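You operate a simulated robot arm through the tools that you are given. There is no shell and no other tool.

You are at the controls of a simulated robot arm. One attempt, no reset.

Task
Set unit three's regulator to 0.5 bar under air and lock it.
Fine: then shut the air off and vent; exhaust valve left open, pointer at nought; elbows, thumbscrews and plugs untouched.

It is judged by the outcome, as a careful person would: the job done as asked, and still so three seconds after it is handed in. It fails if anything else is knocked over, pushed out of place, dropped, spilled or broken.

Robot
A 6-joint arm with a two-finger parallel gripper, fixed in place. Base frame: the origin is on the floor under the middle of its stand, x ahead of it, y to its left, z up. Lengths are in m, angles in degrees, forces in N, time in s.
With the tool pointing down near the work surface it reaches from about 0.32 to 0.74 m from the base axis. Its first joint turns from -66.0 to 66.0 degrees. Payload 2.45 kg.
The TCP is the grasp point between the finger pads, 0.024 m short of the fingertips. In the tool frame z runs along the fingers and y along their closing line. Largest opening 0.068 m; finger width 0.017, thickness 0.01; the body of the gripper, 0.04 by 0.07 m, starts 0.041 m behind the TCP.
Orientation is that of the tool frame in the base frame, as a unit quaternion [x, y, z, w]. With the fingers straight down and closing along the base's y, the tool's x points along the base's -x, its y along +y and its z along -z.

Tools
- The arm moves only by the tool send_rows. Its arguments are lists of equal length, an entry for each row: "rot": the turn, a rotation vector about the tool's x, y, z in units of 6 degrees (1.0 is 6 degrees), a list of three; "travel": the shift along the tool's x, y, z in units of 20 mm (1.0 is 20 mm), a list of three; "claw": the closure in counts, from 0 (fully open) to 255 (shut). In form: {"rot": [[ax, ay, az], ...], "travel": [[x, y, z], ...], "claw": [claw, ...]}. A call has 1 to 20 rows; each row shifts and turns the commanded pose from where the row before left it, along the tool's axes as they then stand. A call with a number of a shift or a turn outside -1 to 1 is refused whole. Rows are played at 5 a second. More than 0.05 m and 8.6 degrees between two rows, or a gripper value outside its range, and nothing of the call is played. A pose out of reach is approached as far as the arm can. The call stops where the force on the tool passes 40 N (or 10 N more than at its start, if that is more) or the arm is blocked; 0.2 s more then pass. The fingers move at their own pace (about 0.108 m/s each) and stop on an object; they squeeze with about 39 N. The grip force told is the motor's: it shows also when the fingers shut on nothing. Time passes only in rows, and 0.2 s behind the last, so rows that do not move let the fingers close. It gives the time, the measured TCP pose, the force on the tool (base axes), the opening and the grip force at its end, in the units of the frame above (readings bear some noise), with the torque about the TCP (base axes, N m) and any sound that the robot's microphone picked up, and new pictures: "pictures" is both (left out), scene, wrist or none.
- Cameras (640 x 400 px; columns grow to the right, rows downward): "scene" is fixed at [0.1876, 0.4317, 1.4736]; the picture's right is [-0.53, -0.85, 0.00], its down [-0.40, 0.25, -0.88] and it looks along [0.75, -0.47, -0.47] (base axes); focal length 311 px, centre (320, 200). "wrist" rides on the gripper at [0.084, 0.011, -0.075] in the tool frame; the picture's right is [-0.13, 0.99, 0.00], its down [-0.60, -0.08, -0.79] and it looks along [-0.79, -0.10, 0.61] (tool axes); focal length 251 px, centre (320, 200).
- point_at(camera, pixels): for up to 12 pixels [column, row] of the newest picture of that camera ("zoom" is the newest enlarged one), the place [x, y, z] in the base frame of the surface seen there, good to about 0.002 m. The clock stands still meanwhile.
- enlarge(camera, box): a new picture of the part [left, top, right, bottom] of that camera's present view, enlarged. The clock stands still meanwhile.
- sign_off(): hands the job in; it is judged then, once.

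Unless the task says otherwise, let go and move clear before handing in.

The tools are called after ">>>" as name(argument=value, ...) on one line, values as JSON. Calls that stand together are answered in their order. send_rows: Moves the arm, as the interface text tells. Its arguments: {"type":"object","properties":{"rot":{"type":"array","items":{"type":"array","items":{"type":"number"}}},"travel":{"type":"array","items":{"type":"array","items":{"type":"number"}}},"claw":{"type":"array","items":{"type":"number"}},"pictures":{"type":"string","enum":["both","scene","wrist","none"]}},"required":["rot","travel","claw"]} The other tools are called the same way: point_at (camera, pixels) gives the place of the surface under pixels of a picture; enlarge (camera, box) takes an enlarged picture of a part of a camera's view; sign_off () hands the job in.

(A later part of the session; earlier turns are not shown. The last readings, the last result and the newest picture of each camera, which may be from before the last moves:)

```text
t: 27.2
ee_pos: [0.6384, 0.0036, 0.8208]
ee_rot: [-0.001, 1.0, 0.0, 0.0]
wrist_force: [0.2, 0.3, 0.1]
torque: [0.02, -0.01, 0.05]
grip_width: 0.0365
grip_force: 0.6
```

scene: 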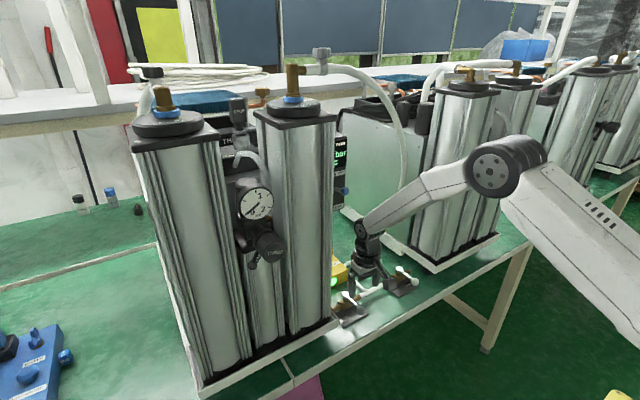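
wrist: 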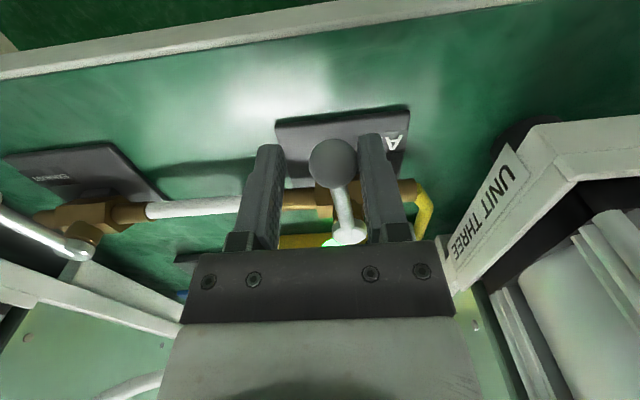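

The AIR handle moves freely toward -y. I'll open it slowly, watching the gauge as I go.

>>> send_rows(rot=[[0, 0, -1], [0, 0, -1], [0, 0, -1], [0, 0, -1], [0, 0, -1]], travel=[[-0.0175, -0.3345, 0], [-0.0175, -0.3345, 0], [-0.0175, -0.3345, 0], [-0.0175, -0.3345, 0], [-0.0175, -0.3345, 0]], claw=[120, 120, 120, 120, 120], pictures="both")

>>> enlarge(camera="scene", box=[225, 175, 305, 275])

```text
t: 28.4
ee_pos: [0.6465, -0.029, 0.8204]
ee_rot: [-0.26, 0.966, 0.001, 0.002]
wrist_force: [0.0, 0.1, -0.1]
torque: [-0.01, 0.0, -0.01]
grip_width: 0.0358
grip_force: 0.1
```

scene: 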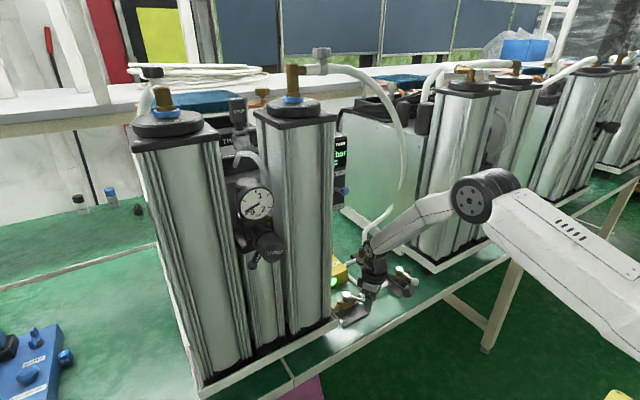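
wrist: 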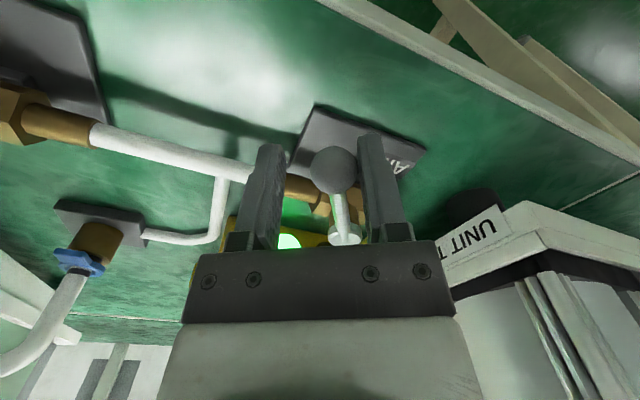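

```text
4.00 times, centred on (265, 225) of scene
```

zoom: 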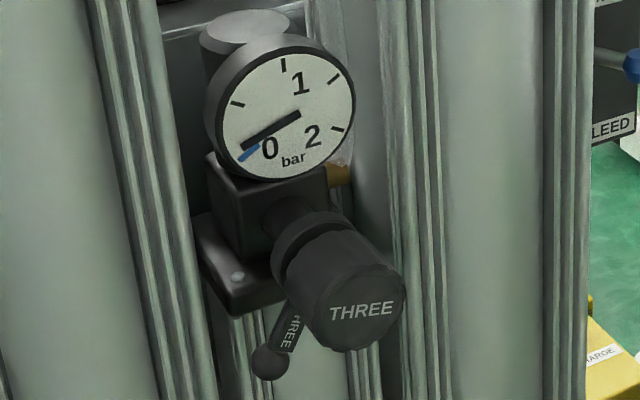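

Air is getting in: the pointer has lifted slightly off the blue zero mark. I'll hold still a moment to see where it settles before opening further.

>>> send_rows(rot=[[0, 0, 0], [0, 0, 0], [0, 0, 0], [0, 0, 0], [0, 0, 0]], travel=[[0, 0, 0], [0, 0, 0], [0, 0, 0], [0, 0, 0], [0, 0, 0]], claw=[120, 120, 120, 120, 120], pictures="scene")

>>> enlarge(camera="scene", box=[235, 180, 285, 225])

```text
t: 29.6
ee_pos: [0.6471, -0.0281, 0.821]
ee_rot: [-0.259, 0.966, 0.0, 0.002]
wrist_force: [-0.4, -0.6, -1.0]
torque: [-0.02, -0.03, 0.01]
grip_width: 0.036
grip_force: 0.1
```

scene: 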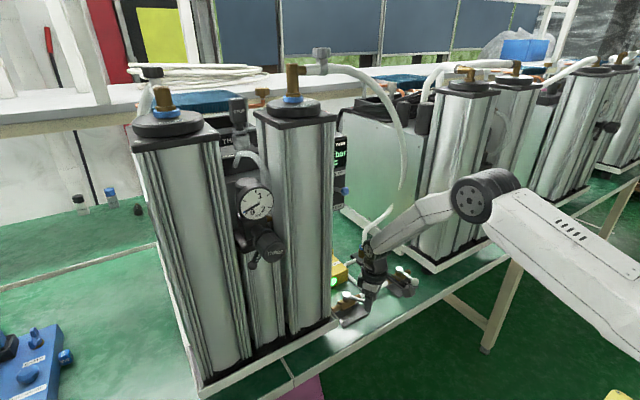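

```text
8.89 times, centred on (260, 202) of scene
```

zoom: 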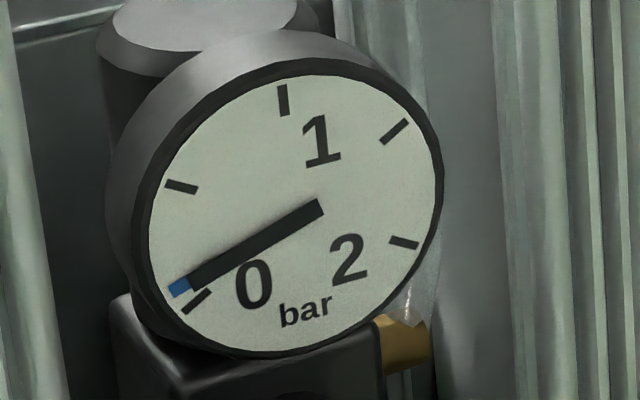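

The pointer's blue tip now reads roughly 0.1 bar and stays low, so opening further is safe. I'll keep turning the AIR handle to fully open.

>>> send_rows(rot=[[0, 0, -1], [0, 0, -1], [0, 0, -1], [0, 0, -1], [0, 0, -1], [0, 0, -1], [0, 0, -1], [0, 0, -1], [0, 0, -1], [0, 0, -1]], travel=[[-0.0175, -0.3345, 0], [-0.0175, -0.3345, 0], [-0.0175, -0.3345, 0], [-0.0175, -0.3345, 0], [-0.0175, -0.3345, 0], [-0.0175, -0.3345, 0], [-0.0175, -0.3345, 0], [-0.0175, -0.3345, 0], [-0.0175, -0.3345, 0], [-0.0175, -0.3345, 0]], claw=[120, 120, 120, 120, 120, 120, 120, 120, 120, 120], pictures="both")

>>> enlarge(camera="scene", box=[235, 180, 285, 225])

>>> enlarge(camera="wrist", box=[220, 60, 420, 260])

```text
t: 31.8
ee_pos: [0.7028, -0.0598, 0.8201]
ee_rot: [0.708, -0.706, 0.0, 0.0]
wrist_force: [0.9, 0.5, 0.2]
torque: [-0.01, 0.0, -0.01]
grip_width: 0.0361
grip_force: 0.0
```

scene: 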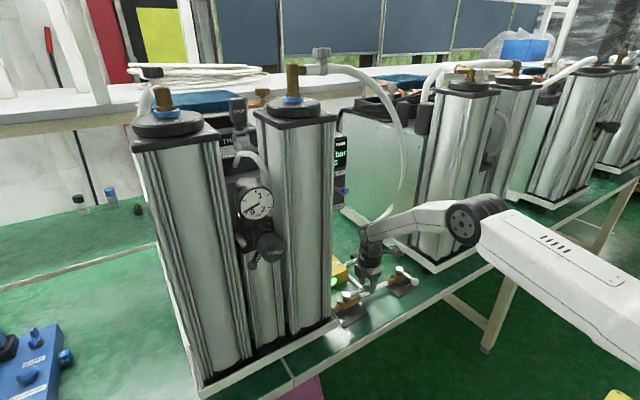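
wrist: 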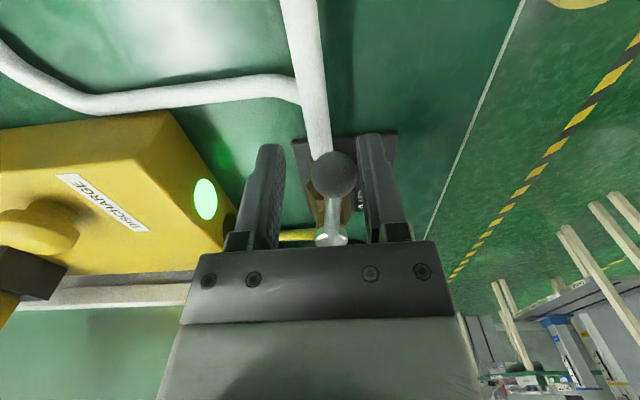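

```text
8.89 times, centred on (260, 202) of scene
```

zoom: 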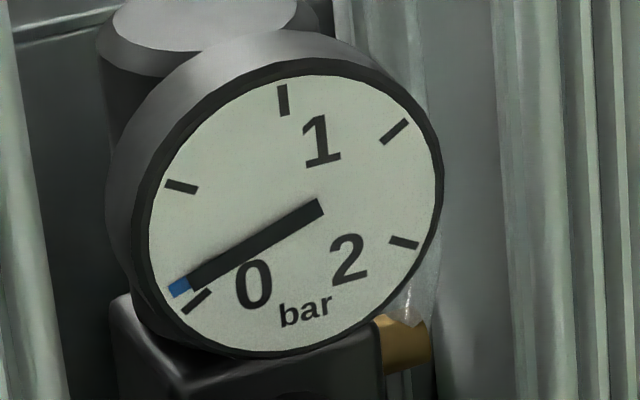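

```text
2.00 times, centred on (320, 160) of wrist
```

zoom: 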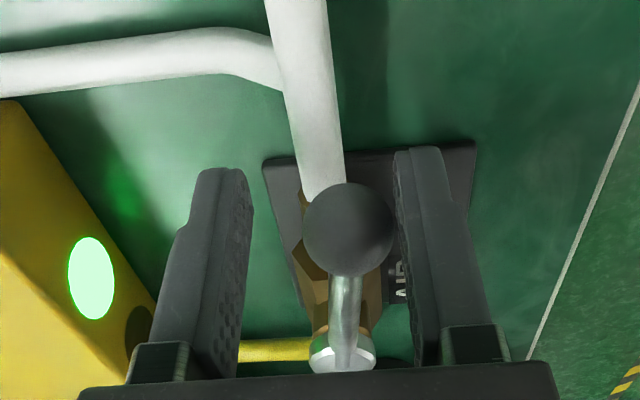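

The gauge holds at about 0.1 bar. The AIR handle is about 6° short of lying along its pipe, so I'll nudge it to its stop.

>>> send_rows(rot=[[0, 0, -0.5], [0, 0, -0.5], [0, 0, 0], [0, 0, 0]], travel=[[0, -0.17, 0], [0, -0.17, 0], [0, -0.1, 0], [0, 0, 0]], claw=[120, 120, 120, 120], pictures="wrist")

>>> enlarge(camera="wrist", box=[220, 60, 420, 260])

```text
t: 32.8
ee_pos: [0.7125, -0.0581, 0.8205]
ee_rot: [0.743, -0.669, 0.001, -0.002]
wrist_force: [-0.4, -0.2, 1.1]
torque: [0.03, -0.03, 0.02]
grip_width: 0.036
grip_force: 0.2
```

wrist: 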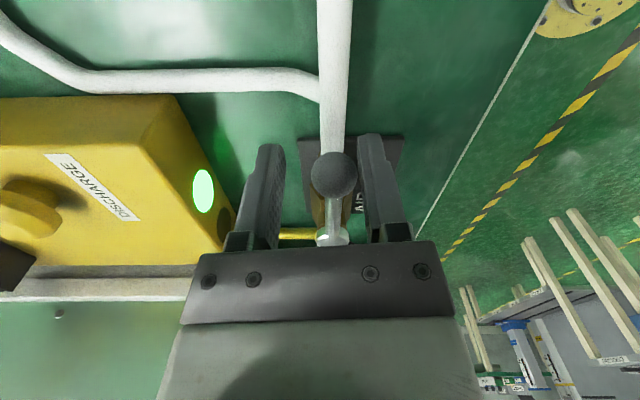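

```text
2.00 times, centred on (320, 160) of wrist
```

zoom: 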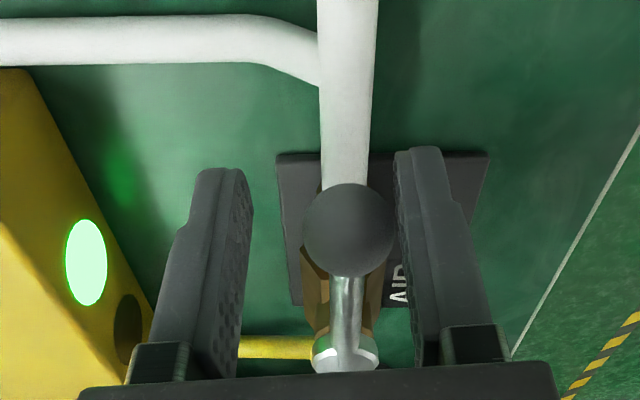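

The handle is now about in line with the pipe. A tiny further nudge will confirm the stop.

>>> send_rows(rot=[[0, 0, 0], [0, 0, 0]], travel=[[0, -0.1, 0], [0, 0, 0]], claw=[120, 120], pictures="none")

>>> point_at(camera="wrist", pixels=[[334, 170], [332, 238], [333, 210], [335, 110]])

```text
t: 33.4
ee_pos: [0.7129, -0.0599, 0.8195]
ee_rot: [0.743, -0.669, 0.001, -0.001]
wrist_force: [-3.1, -1.1, 1.5]
torque: [0.03, 0.08, 0.05]
grip_width: 0.0387
grip_force: 1.5
```

```text
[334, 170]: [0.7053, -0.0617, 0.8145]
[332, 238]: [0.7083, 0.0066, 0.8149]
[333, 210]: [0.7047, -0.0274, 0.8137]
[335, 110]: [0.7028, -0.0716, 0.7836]
```

The stop is felt at about 3 N, so AIR is fully open. I'll release the handle, lift, draw back out and unwind the tool's yaw.

>>> send_rows(rot=[[0, 0, 0], [0, 0, 0], [0, 0, 0], [0, 0, 0], [0, 0, 0], [0, 0, 0], [0, 0, 0], [0, 0, 0], [0, 0, 0], [0, 0, 0], [0, 0, 0], [0, 0, 0], [0, 0, 0], [0, 0, 0], [0, 0, 0], [0, 0, 0]], travel=[[0, 0.35, 0], [0, 0, 0], [0, 0, -1], [0, 0, -1], [0, 0, -1], [0, 0, -1], [0, 1, 0], [0, 1, 0], [0, 1, 0], [0, 1, 0], [0, 1, 0], [0, 1, 0], [0, 1, 0], [0, 1, 0], [0, 1, 0], [0, 1, 0]], claw=[90, 30, 0, 0, 0, 0, 0, 0, 0, 0, 0, 0, 0, 0, 0, 0], pictures="none")

>>> send_rows(rot=[[0, 0, 1], [0, 0, 1], [0, 0, 1], [0, 0, 1], [0, 0, 1], [0, 0, 1], [0, 0, 1], [0, 0, 1], [0, 0, 1], [0, 0, 1], [0, 0, 1], [0, 0, 1], [0, 0, 1], [0, 0, 1], [0, 0, 1], [0, 0, 1]], travel=[[0, 0, -0.5], [0, 0, -0.5], [0, 0, -0.5], [0, 0, -0.5], [0, 0, -0.5], [0, 0, -0.5], [0, 0, -0.5], [0, 0, -0.5], [0, 0, -0.5], [0, 0, -0.5], [0, 0, -0.5], [0, 0, -0.5], [0, 0, -0.5], [0, 0, -0.5], [0, 0, -0.5], [0, 0, -0.5]], claw=[0, 0, 0, 0, 0, 0, 0, 0, 0, 0, 0, 0, 0, 0, 0, 0], pictures="both")

>>> enlarge(camera="scene", box=[330, 250, 420, 330])

>>> enlarge(camera="scene", box=[225, 175, 305, 275])

```text
t: 36.8
ee_pos: [0.5067, -0.0812, 0.899]
ee_rot: [0.743, -0.67, 0.002, -0.002]
wrist_force: [0.0, -0.1, 0.1]
torque: [-0.02, 0.03, 0.03]
grip_width: 0.0678
grip_force: 0.1
```

```text
t: 40.2
ee_pos: [0.5084, -0.0819, 1.0611]
ee_rot: [0.001, 1.0, 0.001, 0.001]
wrist_force: [0.2, 0.4, 0.2]
torque: [0.01, 0.0, -0.01]
grip_width: 0.068
grip_force: 0.0
```

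scene: 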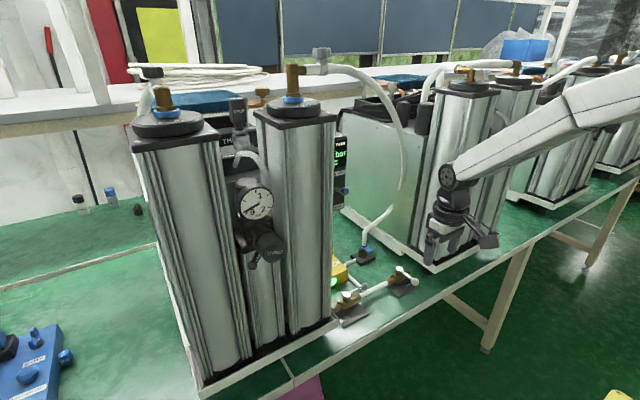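
wrist: 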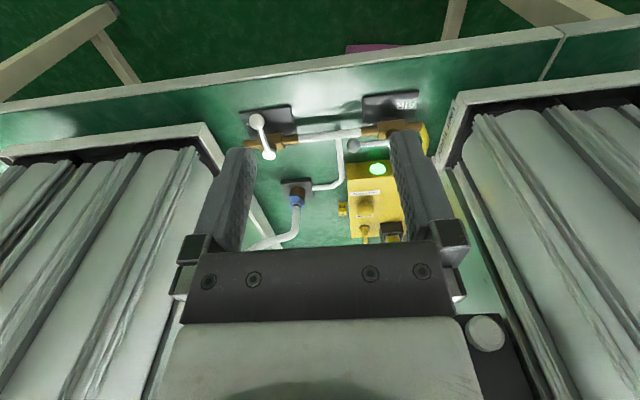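

```text
5.00 times, centred on (375, 290) of scene
```

zoom: 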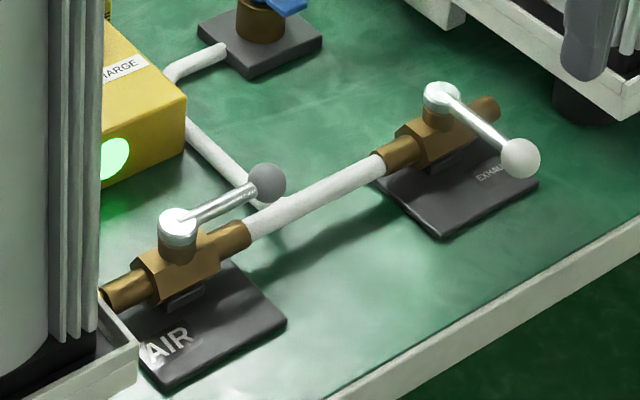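

```text
4.00 times, centred on (265, 225) of scene
```

zoom: 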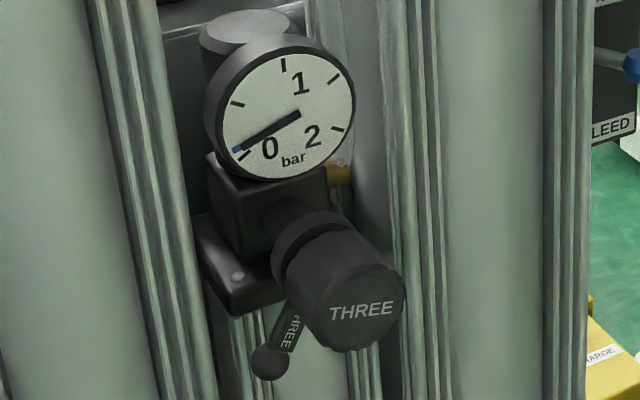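

AIR now lies along the pipe (open), EXHAUST across it (shut), and the regulator holds about 0.1 bar. Next I'll go in front of the knob.

>>> send_rows(rot=[[0, 0, 0], [0, 0, 0], [0, 0, 0], [0, 0, 0], [0, 0, 0], [0, 0, 0], [0, 0, 0], [0, 0, 0], [0, 0, 0], [0, 0, 0], [0, 0, 0], [0, 0, 0], [0, 0, 0], [0, 0, 0], [0, 0, 0], [0, 0, 0], [0, 0, 0], [0, 0, 0]], travel=[[0.06, 0.978, -0.233], [0.06, 0.978, -0.233], [0.06, 0.978, -0.233], [0.06, 0.978, -0.233], [0.06, 0.978, -0.233], [0.06, 0.978, -0.233], [0.06, 0.978, -0.233], [0.06, 0.978, -0.233], [0.06, 0.978, -0.233], [0.06, 0.978, -0.233], [0.06, 0.978, -0.233], [0.06, 0.978, -0.233], [0.06, 0.978, -0.233], [0.06, 0.978, -0.233], [0.06, 0.978, -0.233], [0.06, 0.978, -0.233], [0.06, 0.978, -0.233], [0.06, 0.978, -0.233]], claw=[0, 0, 0, 0, 0, 0, 0, 0, 0, 0, 0, 0, 0, 0, 0, 0, 0, 0], pictures="none")

>>> send_rows(rot=[[0, -1, 0], [0, -1, 0], [0, -1, 0], [0, -1, 0], [0, -1, 0], [0, -1, 0], [0, -1, 0], [0, -1, 0]], travel=[[0, 0, 0], [0, 0, 0], [0, 0, 0], [0, 0, 0], [0, 0, 0], [0, 0, 0], [0, 0, 0], [0, 0, 0]], claw=[0, 0, 0, 0, 0, 0, 0, 0], pictures="both")

```text
t: 44.0
ee_pos: [0.4856, 0.2707, 1.1459]
ee_rot: [0.0, 1.0, 0.001, 0.002]
wrist_force: [-0.3, 0.8, 0.1]
torque: [-0.01, 0.01, 0.01]
grip_width: 0.0679
grip_force: 0.0
```

```text
t: 45.8
ee_pos: [0.4853, 0.2717, 1.1454]
ee_rot: [0.0, 0.913, 0.002, 0.409]
wrist_force: [0.1, 0.0, -1.0]
torque: [0.0, -0.02, 0.01]
grip_width: 0.0677
grip_force: 0.1
```

scene: 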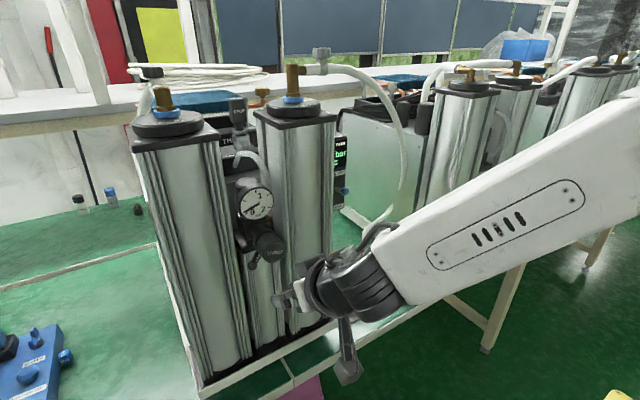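
wrist: 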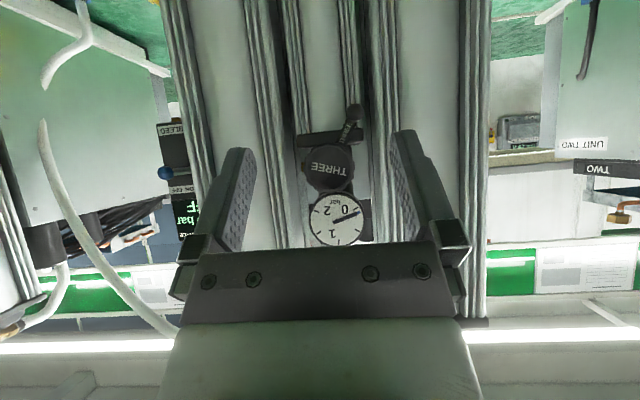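

With the tool tilted 48° the wrist camera looks straight at the regulator (upside down): lever ball at (352,110), knob at (328,168), gauge at (336,218). I'll zoom in.

>>> enlarge(camera="wrist", box=[280, 95, 390, 250])

>>> enlarge(camera="wrist", box=[300, 95, 370, 150])

>>> enlarge(camera="wrist", box=[150, 100, 220, 240])

>>> point_at(camera="wrist", pixels=[[352, 110], [348, 128], [345, 140], [328, 168], [308, 168], [349, 168], [328, 148], [328, 188], [310, 140], [336, 218], [325, 135], [355, 140]])

```text
2.58 times, centred on (335, 172) of wrist
```

zoom: 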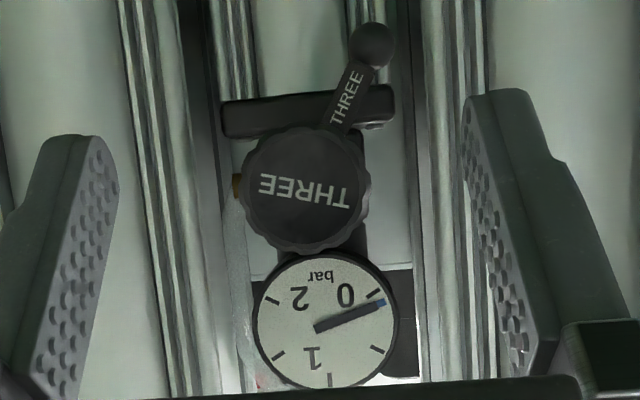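

```text
7.27 times, centred on (335, 122) of wrist
```

zoom: 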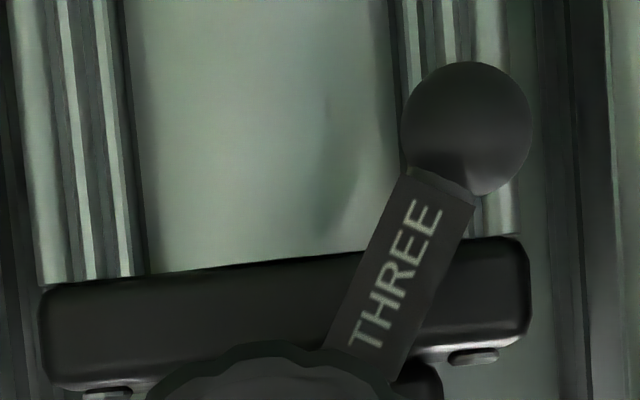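

```text
2.86 times, centred on (185, 170) of wrist
```

zoom: 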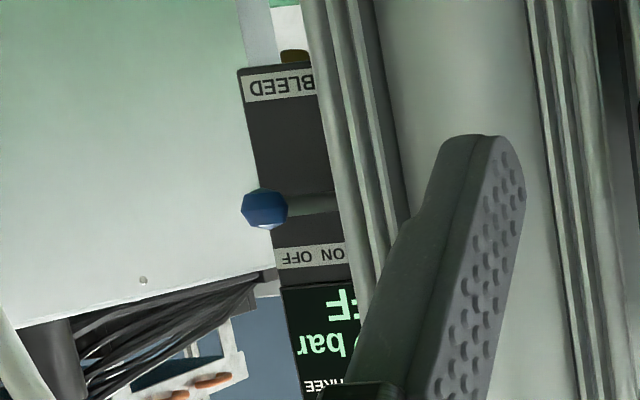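

```text
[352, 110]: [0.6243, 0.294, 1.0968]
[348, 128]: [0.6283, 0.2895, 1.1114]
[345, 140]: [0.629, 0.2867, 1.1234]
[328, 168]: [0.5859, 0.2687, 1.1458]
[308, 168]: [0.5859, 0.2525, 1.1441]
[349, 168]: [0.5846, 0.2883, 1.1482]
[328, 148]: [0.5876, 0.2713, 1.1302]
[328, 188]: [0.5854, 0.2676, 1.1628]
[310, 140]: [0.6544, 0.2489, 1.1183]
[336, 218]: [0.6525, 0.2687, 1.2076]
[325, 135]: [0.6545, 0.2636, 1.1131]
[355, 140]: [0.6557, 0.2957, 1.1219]
```

The lever lies in the plane x≈0.629 and points straight out from the knob's axis about 30° off plumb, so it looks like a locking lever round the knob's collar. I'll compare it with the same lever on another unit in the scene view.

>>> enlarge(camera="scene", box=[580, 90, 640, 160])

>>> enlarge(camera="scene", box=[470, 90, 530, 190])

>>> enlarge(camera="scene", box=[225, 175, 305, 275])

```text
5.71 times, centred on (610, 125) of scene
```

zoom: 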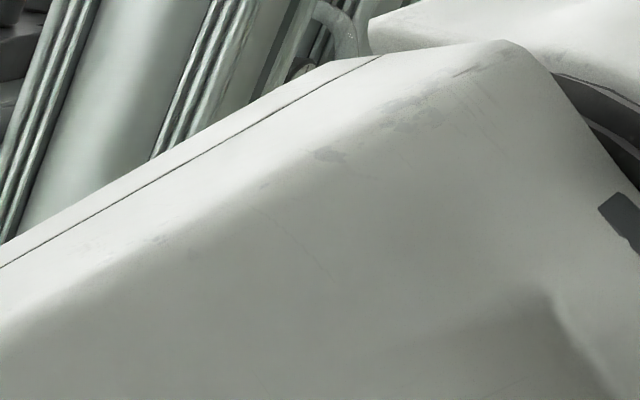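

```text
4.00 times, centred on (500, 140) of scene
```

zoom: 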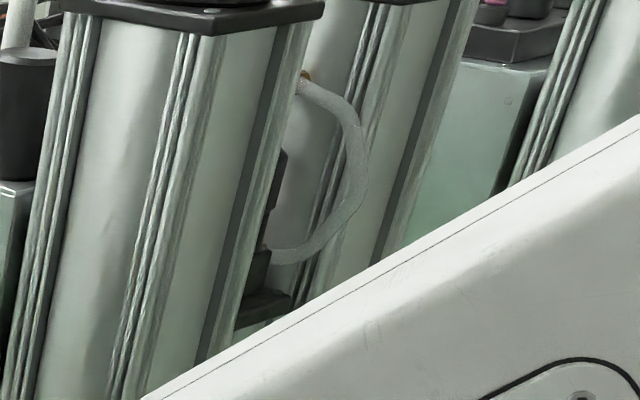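

```text
4.00 times, centred on (265, 225) of scene
```

zoom: 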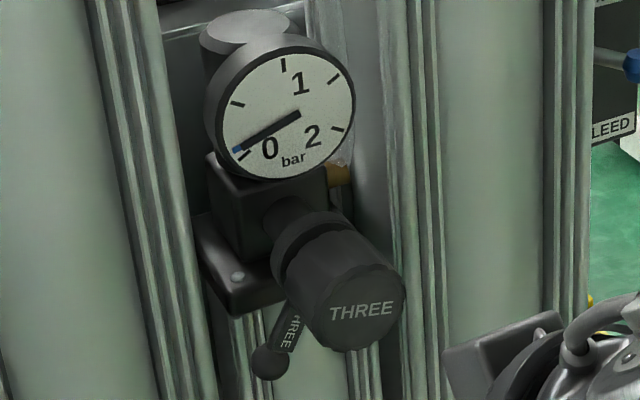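

I'll finish tilting the tool to horizontal in front of the knob, keeping well clear of it.

>>> send_rows(rot=[[0, -1, 0], [0, -1, 0], [0, -1, 0], [0, -1, 0], [0, -1, 0], [0, -1, 0], [0, -1, 0]], travel=[[0, 0, 0], [0, 0, 0], [0, 0, 0], [0, 0, 0], [0, 0, 0], [0, 0, 0], [0, 0, 0]], claw=[0, 0, 0, 0, 0, 0, 0], pictures="both")

>>> enlarge(camera="scene", box=[560, 90, 640, 170])

>>> enlarge(camera="wrist", box=[260, 40, 400, 240])

```text
t: 47.4
ee_pos: [0.4858, 0.2706, 1.1458]
ee_rot: [0.0, 0.705, 0.002, 0.709]
wrist_force: [0.3, 0.3, -0.2]
torque: [0.03, -0.04, 0.02]
grip_width: 0.0682
grip_force: 0.0
```

scene: 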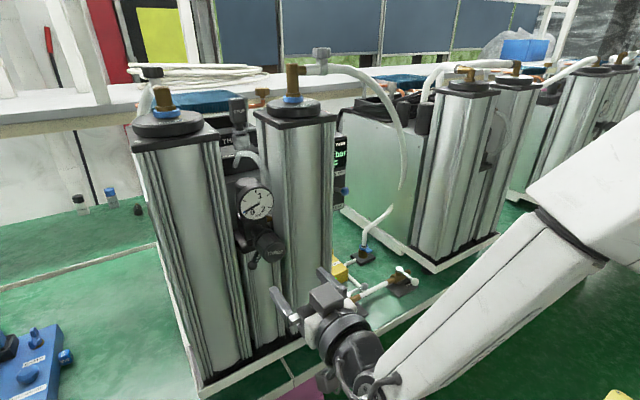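
wrist: 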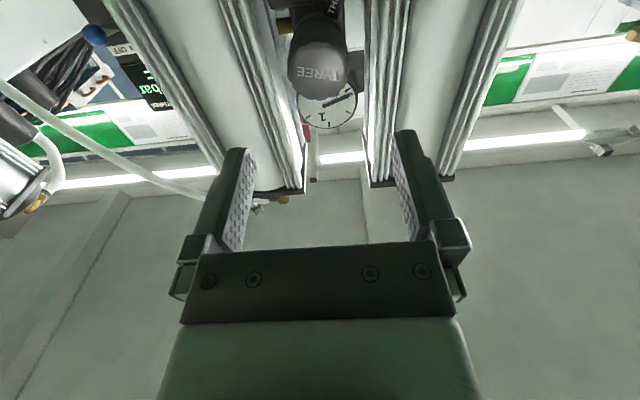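

```text
5.00 times, centred on (600, 130) of scene
```

zoom: 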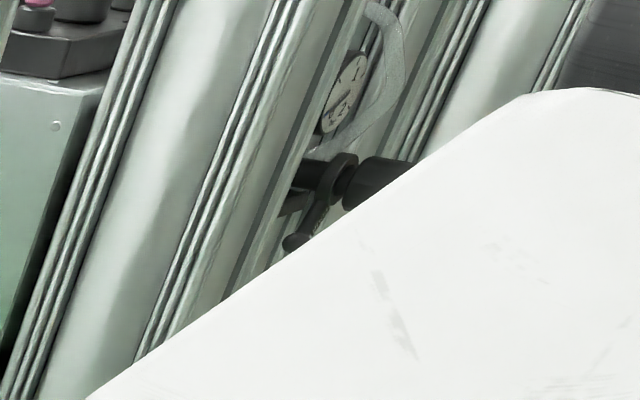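

```text
2.00 times, centred on (330, 140) of wrist
```

zoom: 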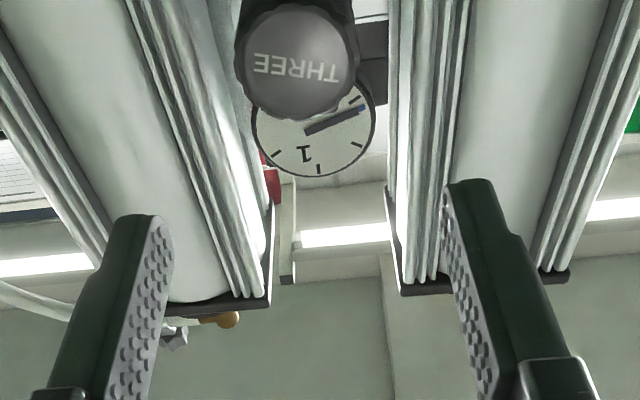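

On the neighbouring unit the lever clearly comes off a ring round the knob stem: zoom (345,170) to the ball at (295,243). I'll measure that lever's angle.

>>> enlarge(camera="scene", box=[585, 105, 635, 150])

>>> point_at(camera="zoom", pixels=[[300, 270], [320, 240], [350, 200], [360, 150], [400, 180], [450, 150], [480, 140], [390, 130], [340, 160]])

```text
8.89 times, centred on (610, 128) of scene
```

zoom: 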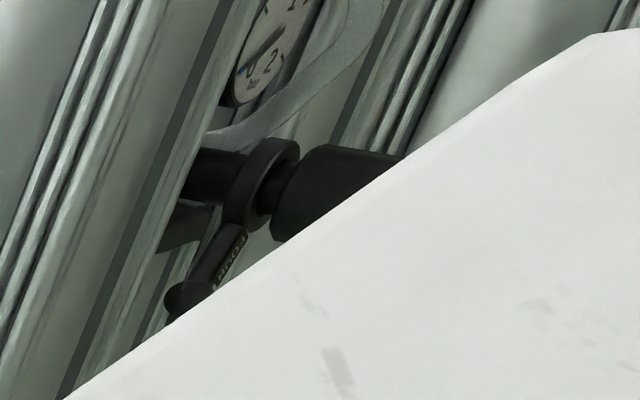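

```text
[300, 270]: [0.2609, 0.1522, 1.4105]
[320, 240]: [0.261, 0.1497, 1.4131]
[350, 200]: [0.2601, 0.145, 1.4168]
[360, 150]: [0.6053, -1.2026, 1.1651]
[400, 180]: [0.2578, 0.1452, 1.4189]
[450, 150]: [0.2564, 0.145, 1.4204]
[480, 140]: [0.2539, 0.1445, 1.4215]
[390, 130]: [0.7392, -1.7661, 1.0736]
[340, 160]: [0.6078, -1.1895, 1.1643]
```

Those pixels mostly landed on the arm. I'll take the right ones: ball (183,297), lever (222,248), ring (270,160), knob (330,185).

>>> point_at(camera="zoom", pixels=[[183, 297], [176, 300], [222, 248], [210, 262], [232, 235], [245, 185], [290, 150], [275, 145], [320, 190], [300, 220], [345, 150], [210, 170]])

```text
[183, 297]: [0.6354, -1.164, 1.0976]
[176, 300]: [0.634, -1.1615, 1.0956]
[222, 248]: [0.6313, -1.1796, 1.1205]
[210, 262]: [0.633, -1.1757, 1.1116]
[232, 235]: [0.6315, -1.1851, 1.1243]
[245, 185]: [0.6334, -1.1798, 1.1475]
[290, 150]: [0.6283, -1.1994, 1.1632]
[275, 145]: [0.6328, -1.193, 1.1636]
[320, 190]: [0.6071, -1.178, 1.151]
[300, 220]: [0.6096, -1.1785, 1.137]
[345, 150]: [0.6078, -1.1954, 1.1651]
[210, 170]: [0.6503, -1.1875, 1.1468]
```

Unit four's lever hangs at the same ~30° angle, so that alone doesn't tell me which state is locked. I'll grip the knob and test it gently, first moving in until the fingertips are at x≈0.614.

>>> send_rows(rot=[[0, 0, 0], [0, 0, 0], [0, 0, 0], [0, 0, 0], [0, 0, 0], [0, 0, 0], [0, 0, 0]], travel=[[0, 0, 1], [0, 0, 1], [0, 0, 1], [0, 0, 1], [0, 0, 0.7], [0, 0, 0.5], [0, 0, 0]], claw=[0, 0, 0, 0, 0, 0, 0], pictures="both")

>>> enlarge(camera="scene", box=[225, 175, 325, 300])

>>> enlarge(camera="wrist", box=[220, 80, 420, 260])

```text
t: 49.0
ee_pos: [0.5905, 0.2706, 1.1455]
ee_rot: [0.001, 0.706, 0.0, 0.708]
wrist_force: [1.2, -0.2, -0.2]
torque: [0.01, -0.01, 0.02]
grip_width: 0.068
grip_force: 0.1
```

scene: 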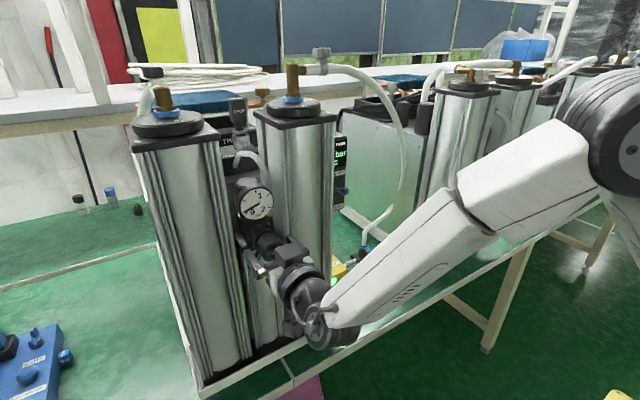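
wrist: 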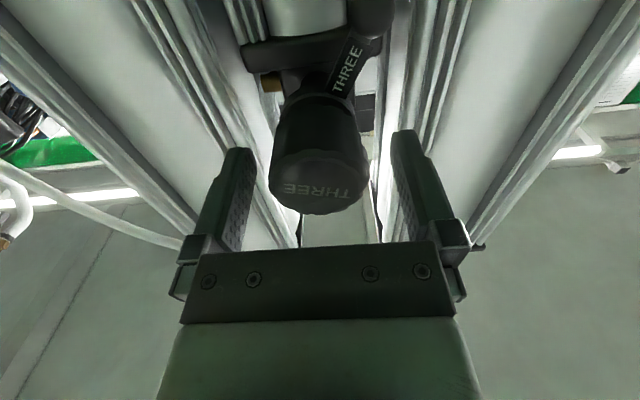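

```text
3.20 times, centred on (275, 238) of scene
```

zoom: 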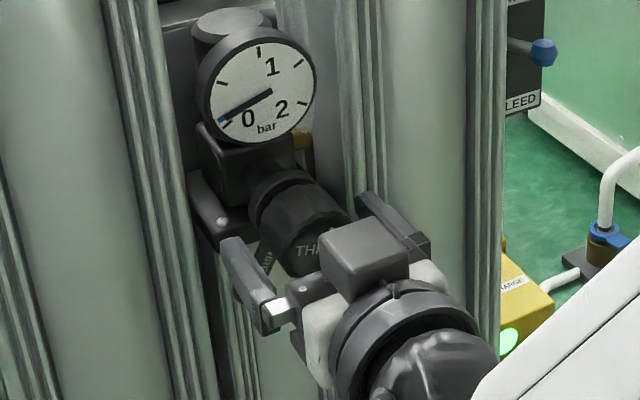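

```text
2.22 times, centred on (320, 170) of wrist
```

zoom: 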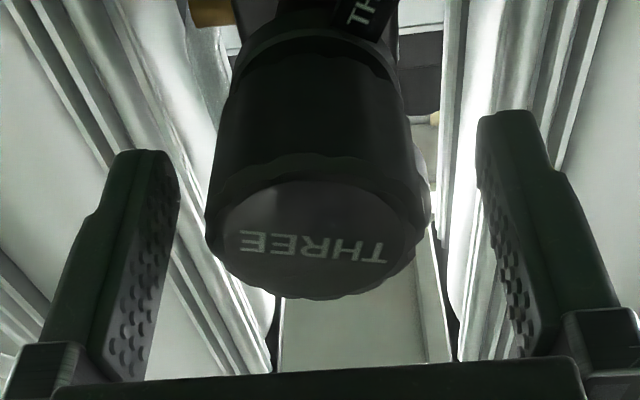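

The tool is centred on the knob, the fingertips are clear of the lever, and the gauge is still visible in the scene view. I'll close on the knob.

>>> send_rows(rot=[[0, 0, 0], [0, 0, 0], [0, 0, 0]], travel=[[0, 0, 0], [0, 0, 0], [0, 0, 0]], claw=[255, 255, 255], pictures="wrist")

```text
t: 49.8
ee_pos: [0.5902, 0.2709, 1.1455]
ee_rot: [0.001, 0.706, 0.0, 0.708]
wrist_force: [1.1, -10.2, 0.5]
torque: [0.02, -0.36, -0.05]
grip_width: 0.0426
grip_force: 44.9
```

wrist: 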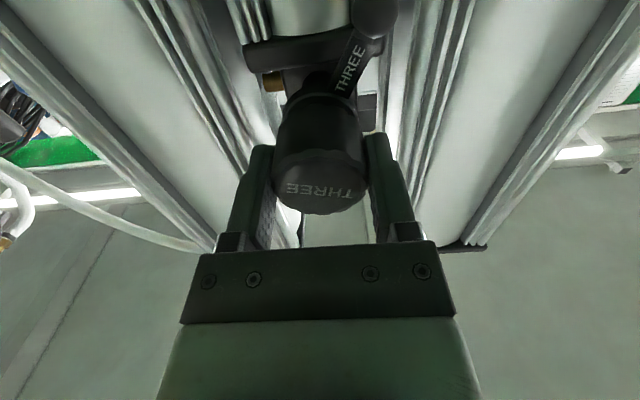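

Closed at 42.6 mm on the knob. The 10 N sideways force in -y means I'm about 1 mm off centre, so I'll ease that out and check.

>>> send_rows(rot=[[0, 0, 0], [0, 0, 0]], travel=[[0, -0.05, 0], [0, 0, 0]], claw=[255, 255], pictures="none")

```text
t: 50.4
ee_pos: [0.5893, 0.269, 1.1453]
ee_rot: [0.002, 0.706, 0.001, 0.708]
wrist_force: [3.8, -5.8, -1.5]
torque: [-0.01, -0.56, -0.6]
grip_width: 0.0424
grip_force: 44.4
```

The side force has dropped. I'll try a small clockwise turn (about +6°, as seen facing the knob) and watch the torque and the gauge.

>>> send_rows(rot=[[0, 0, 0.5], [0, 0, 0.5], [0, 0, 0]], travel=[[0, -0.02, 0], [0, 0, 0], [0, 0, 0]], claw=[255, 255, 255], pictures="scene")

>>> enlarge(camera="scene", box=[235, 180, 285, 225])

>>> enlarge(camera="wrist", box=[260, 60, 380, 220])

```text
t: 51.2
ee_pos: [0.5896, 0.2701, 1.1454]
ee_rot: [0.038, 0.705, 0.038, 0.707]
wrist_force: [7.9, -5.0, 2.6]
torque: [-1.46, -0.35, -0.04]
grip_width: 0.0428
grip_force: 44.7
```

scene: 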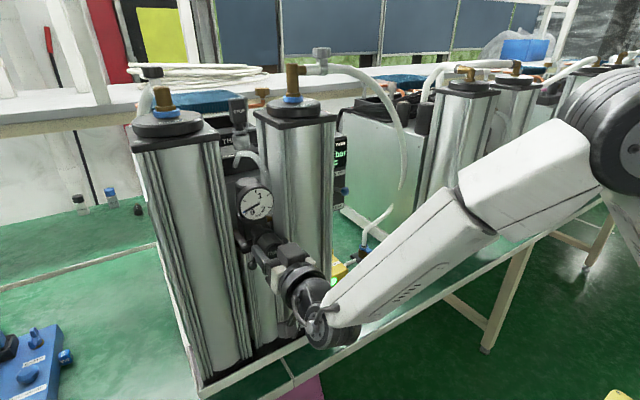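

```text
8.89 times, centred on (260, 202) of scene
```

zoom: 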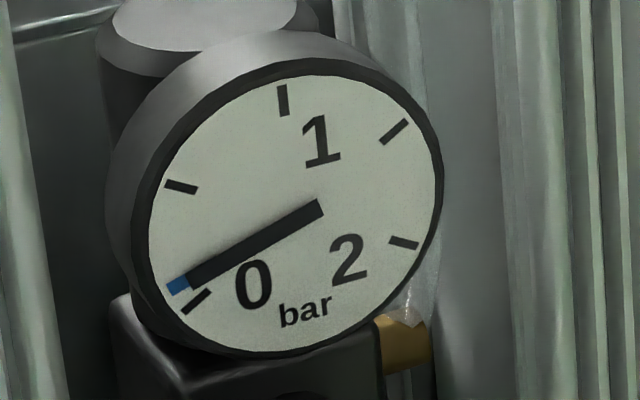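

```text
2.50 times, centred on (320, 140) of wrist
```

zoom: 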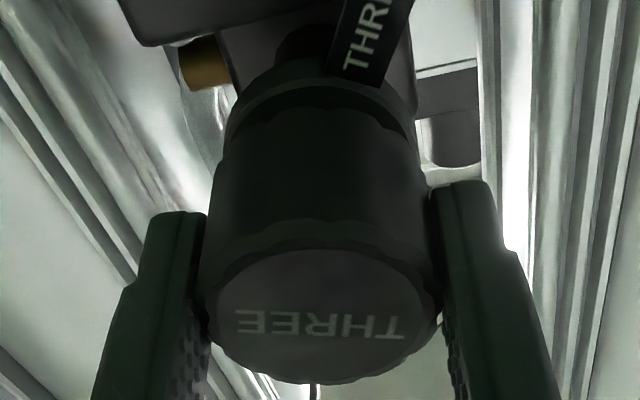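

The gauge didn't move and the knob resists with nearly 1.5 N·m, so it's locked and the ring lever must be its lock. I'll undo the turn and let go, without forcing it.

>>> send_rows(rot=[[0, 0, -0.5], [0, 0, -0.5], [0, 0, 0], [0, 0, 0], [0, 0, 0]], travel=[[0, 0, 0], [0, 0, 0], [0, 0, 0], [0, 0, 0], [0, 0, 0]], claw=[255, 255, 200, 0, 0], pictures="both")

>>> enlarge(camera="wrist", box=[260, 0, 400, 220])

>>> enlarge(camera="scene", box=[235, 180, 285, 225])

```text
t: 52.4
ee_pos: [0.5894, 0.2706, 1.1453]
ee_rot: [0.0, 0.707, 0.0, 0.707]
wrist_force: [-0.8, -0.1, 0.1]
torque: [0.03, 0.01, 0.0]
grip_width: 0.068
grip_force: 0.0
```

scene: 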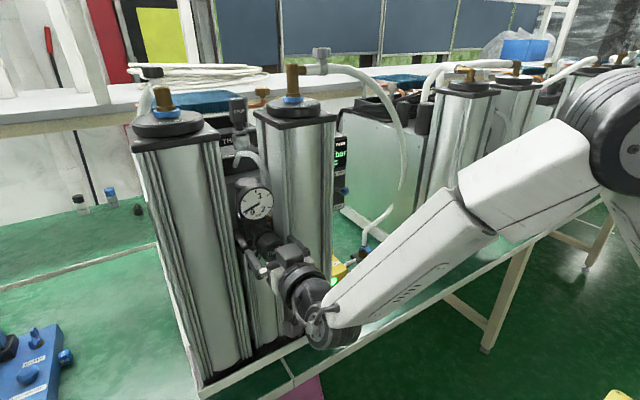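
wrist: 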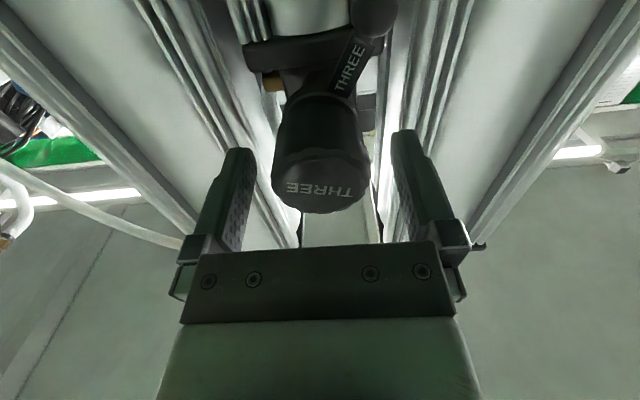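

```text
1.82 times, centred on (330, 110) of wrist
```

zoom: 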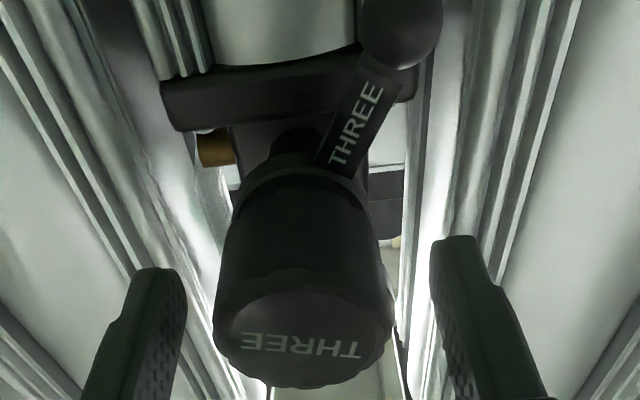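

```text
8.89 times, centred on (260, 202) of scene
```

zoom: 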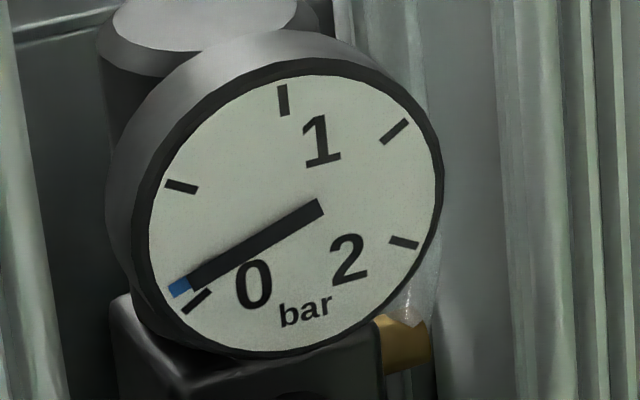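

The pressure reading is unchanged and the knob is untouched. Next is the lever: its ball centre is about (0.632,0.2965,1.096), 0.056 m from the knob axis. I'll back off, line up with the ball and roll the tool so its closing line lies along the lever's swing.

>>> send_rows(rot=[[0, 0, 0], [0, 0, 0], [0, 0, 0], [0, 0, 0], [0, 0, 0], [0, 0, 0], [0, 0, 0], [0, 0, 1], [0, 0, 1], [0, 0, 1], [0, 0, 1], [0, 0, 0.67]], travel=[[0, 0, -1], [0, 0, -1], [0, 0, -1], [0, 0, -1], [0.8, 0.43, 0], [0.8, 0.43, 0], [0.865, 0.435, 0], [0, 0, 0], [0, 0, 0], [0, 0, 0], [0, 0, 0], [0, 0, 0]], claw=[0, 0, 0, 0, 0, 0, 0, 0, 0, 0, 0, 0], pictures="both")

>>> enlarge(camera="wrist", box=[220, 0, 420, 220])

```text
t: 55.0
ee_pos: [0.5234, 0.3586, 1.1713]
ee_rot: [0.173, 0.687, 0.166, 0.686]
wrist_force: [-0.2, -0.3, 0.2]
torque: [0.0, 0.0, -0.01]
grip_width: 0.0678
grip_force: 0.1
out of reach, approached as far as the arm can: row 10, 11, 12
```

scene: 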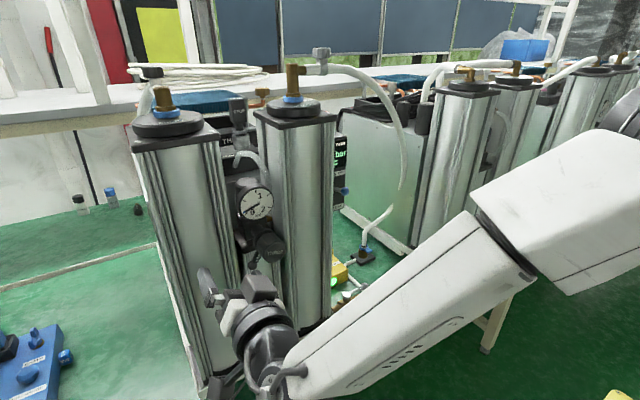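
wrist: 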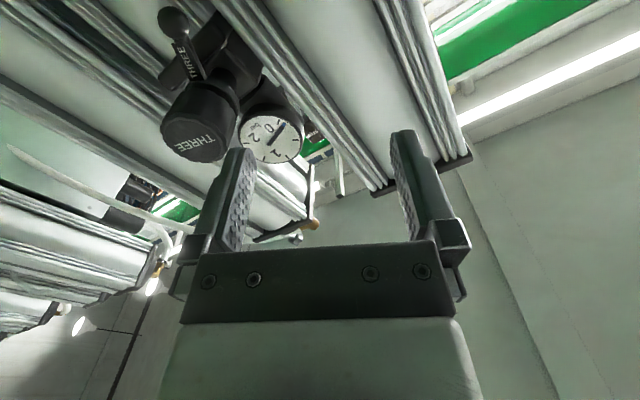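

```text
1.82 times, centred on (320, 110) of wrist
```

zoom: 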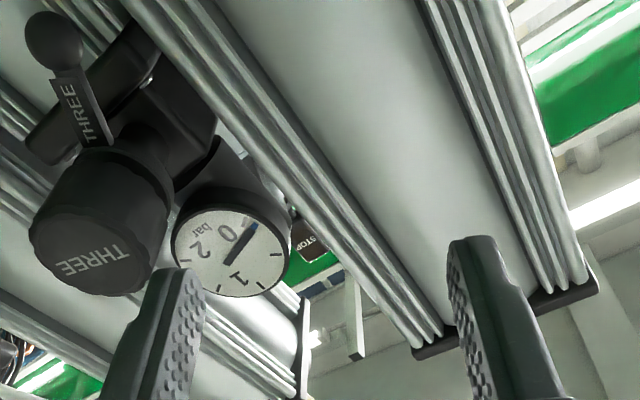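

Rolling the tool +28° here goes past a joint limit: the arm drifted to (0.523,0.359,1.171). Nothing was touched. I'll unroll and check where it settles.

>>> send_rows(rot=[[0, 0, -0.67], [0, 0, -1], [0, 0, -1], [0, 0, -1], [0, 0, -1], [0, 0, 0]], travel=[[0, 0, 0], [0, 0, 0], [0, 0, 0], [0, 0, 0], [0, 0, 0], [0, 0, 0]], claw=[0, 0, 0, 0, 0, 0], pictures="both")

>>> enlarge(camera="wrist", box=[220, 0, 420, 220])

```text
t: 56.4
ee_pos: [0.5239, 0.3573, 1.1726]
ee_rot: [0.0, 0.707, 0.0, 0.708]
wrist_force: [0.3, -0.9, -0.4]
torque: [0.03, -0.04, 0.01]
grip_width: 0.0677
grip_force: 0.2
```

scene: 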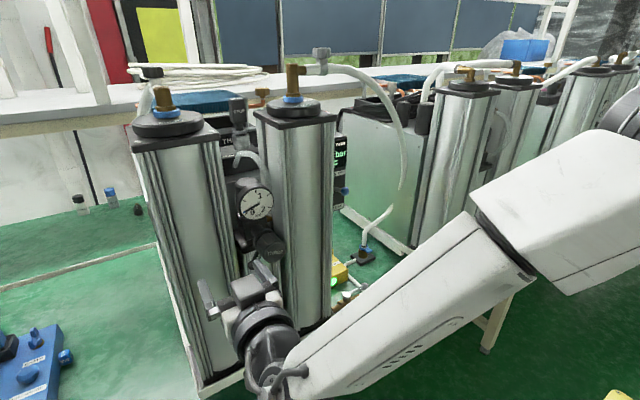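
wrist: 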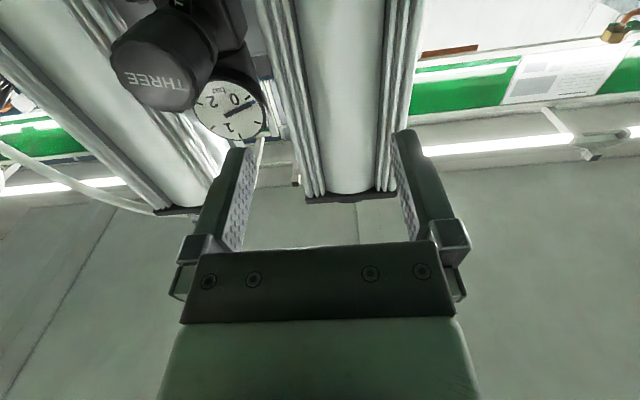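

```text
1.82 times, centred on (320, 110) of wrist
```

zoom: 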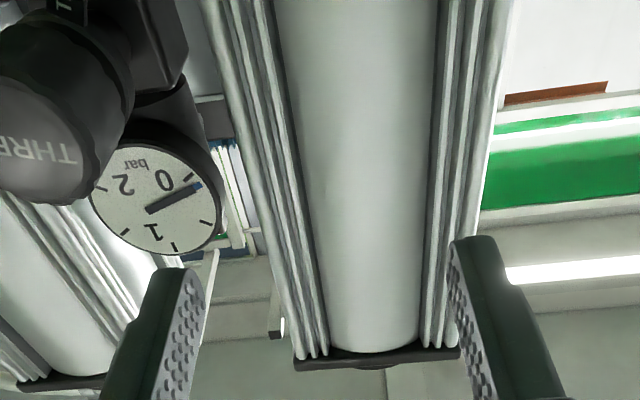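

The roll is back at zero but the tool sits up and left. I'll move to the line of the lever's ball (y≈0.2965, z≈1.096), still in front of the knob.

>>> send_rows(rot=[[0, 0, 0], [0, 0, 0], [0, 0, 0], [0, 0, 0], [0, 0, 0]], travel=[[0.957, -0.757, 0], [0.957, -0.757, 0], [0.957, -0.757, 0], [0.957, -0.757, 0], [0, 0, 0]], claw=[0, 0, 0, 0, 0], pictures="both")

>>> enlarge(camera="wrist", box=[220, 0, 420, 220])

```text
t: 57.6
ee_pos: [0.5252, 0.2975, 1.0955]
ee_rot: [0.0, 0.706, 0.002, 0.708]
wrist_force: [0.0, -0.4, 0.2]
torque: [0.02, -0.01, 0.03]
grip_width: 0.0679
grip_force: 0.1
```

scene: 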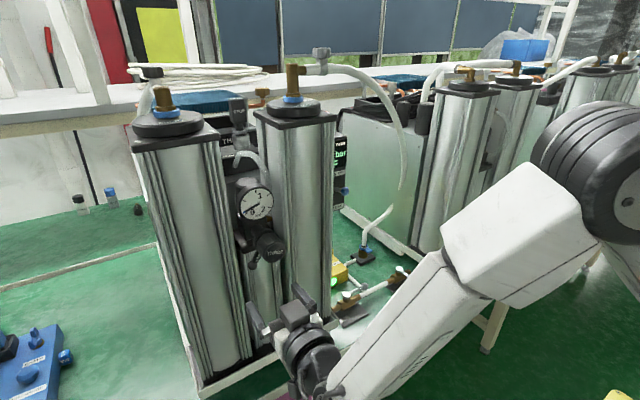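
wrist: 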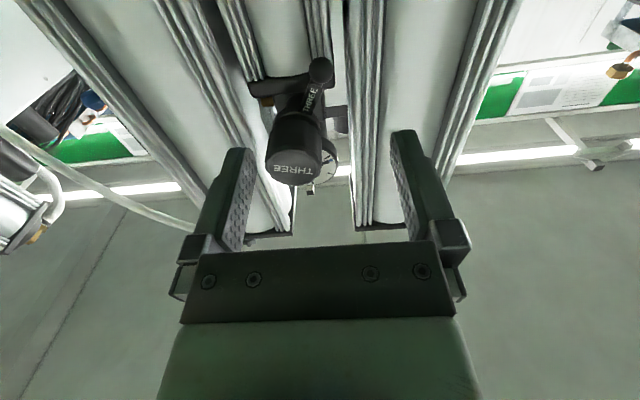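

```text
1.82 times, centred on (320, 110) of wrist
```

zoom: 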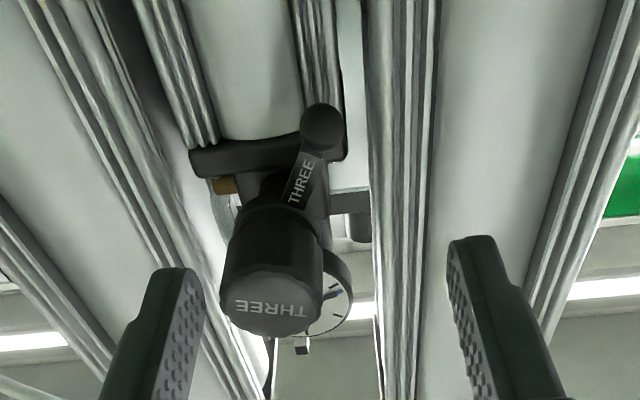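

The ball sits on column 320 (row ~70), aligned with the tool. Before advancing I'll check how far the column ribs and the bracket stick out.

>>> point_at(camera="zoom", pixels=[[321, 127], [380, 100], [395, 200], [430, 100], [450, 60], [185, 60], [310, 60], [250, 150], [215, 165], [335, 150], [300, 180], [175, 120]])

```text
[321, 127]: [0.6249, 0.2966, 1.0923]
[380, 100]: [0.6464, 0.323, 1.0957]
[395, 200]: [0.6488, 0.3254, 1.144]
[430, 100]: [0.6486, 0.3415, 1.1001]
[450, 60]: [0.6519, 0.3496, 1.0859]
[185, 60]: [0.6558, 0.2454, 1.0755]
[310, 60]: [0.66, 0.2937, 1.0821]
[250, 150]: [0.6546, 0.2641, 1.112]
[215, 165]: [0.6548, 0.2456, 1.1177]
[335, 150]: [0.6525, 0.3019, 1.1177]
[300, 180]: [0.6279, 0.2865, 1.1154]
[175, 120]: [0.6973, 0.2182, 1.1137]
```

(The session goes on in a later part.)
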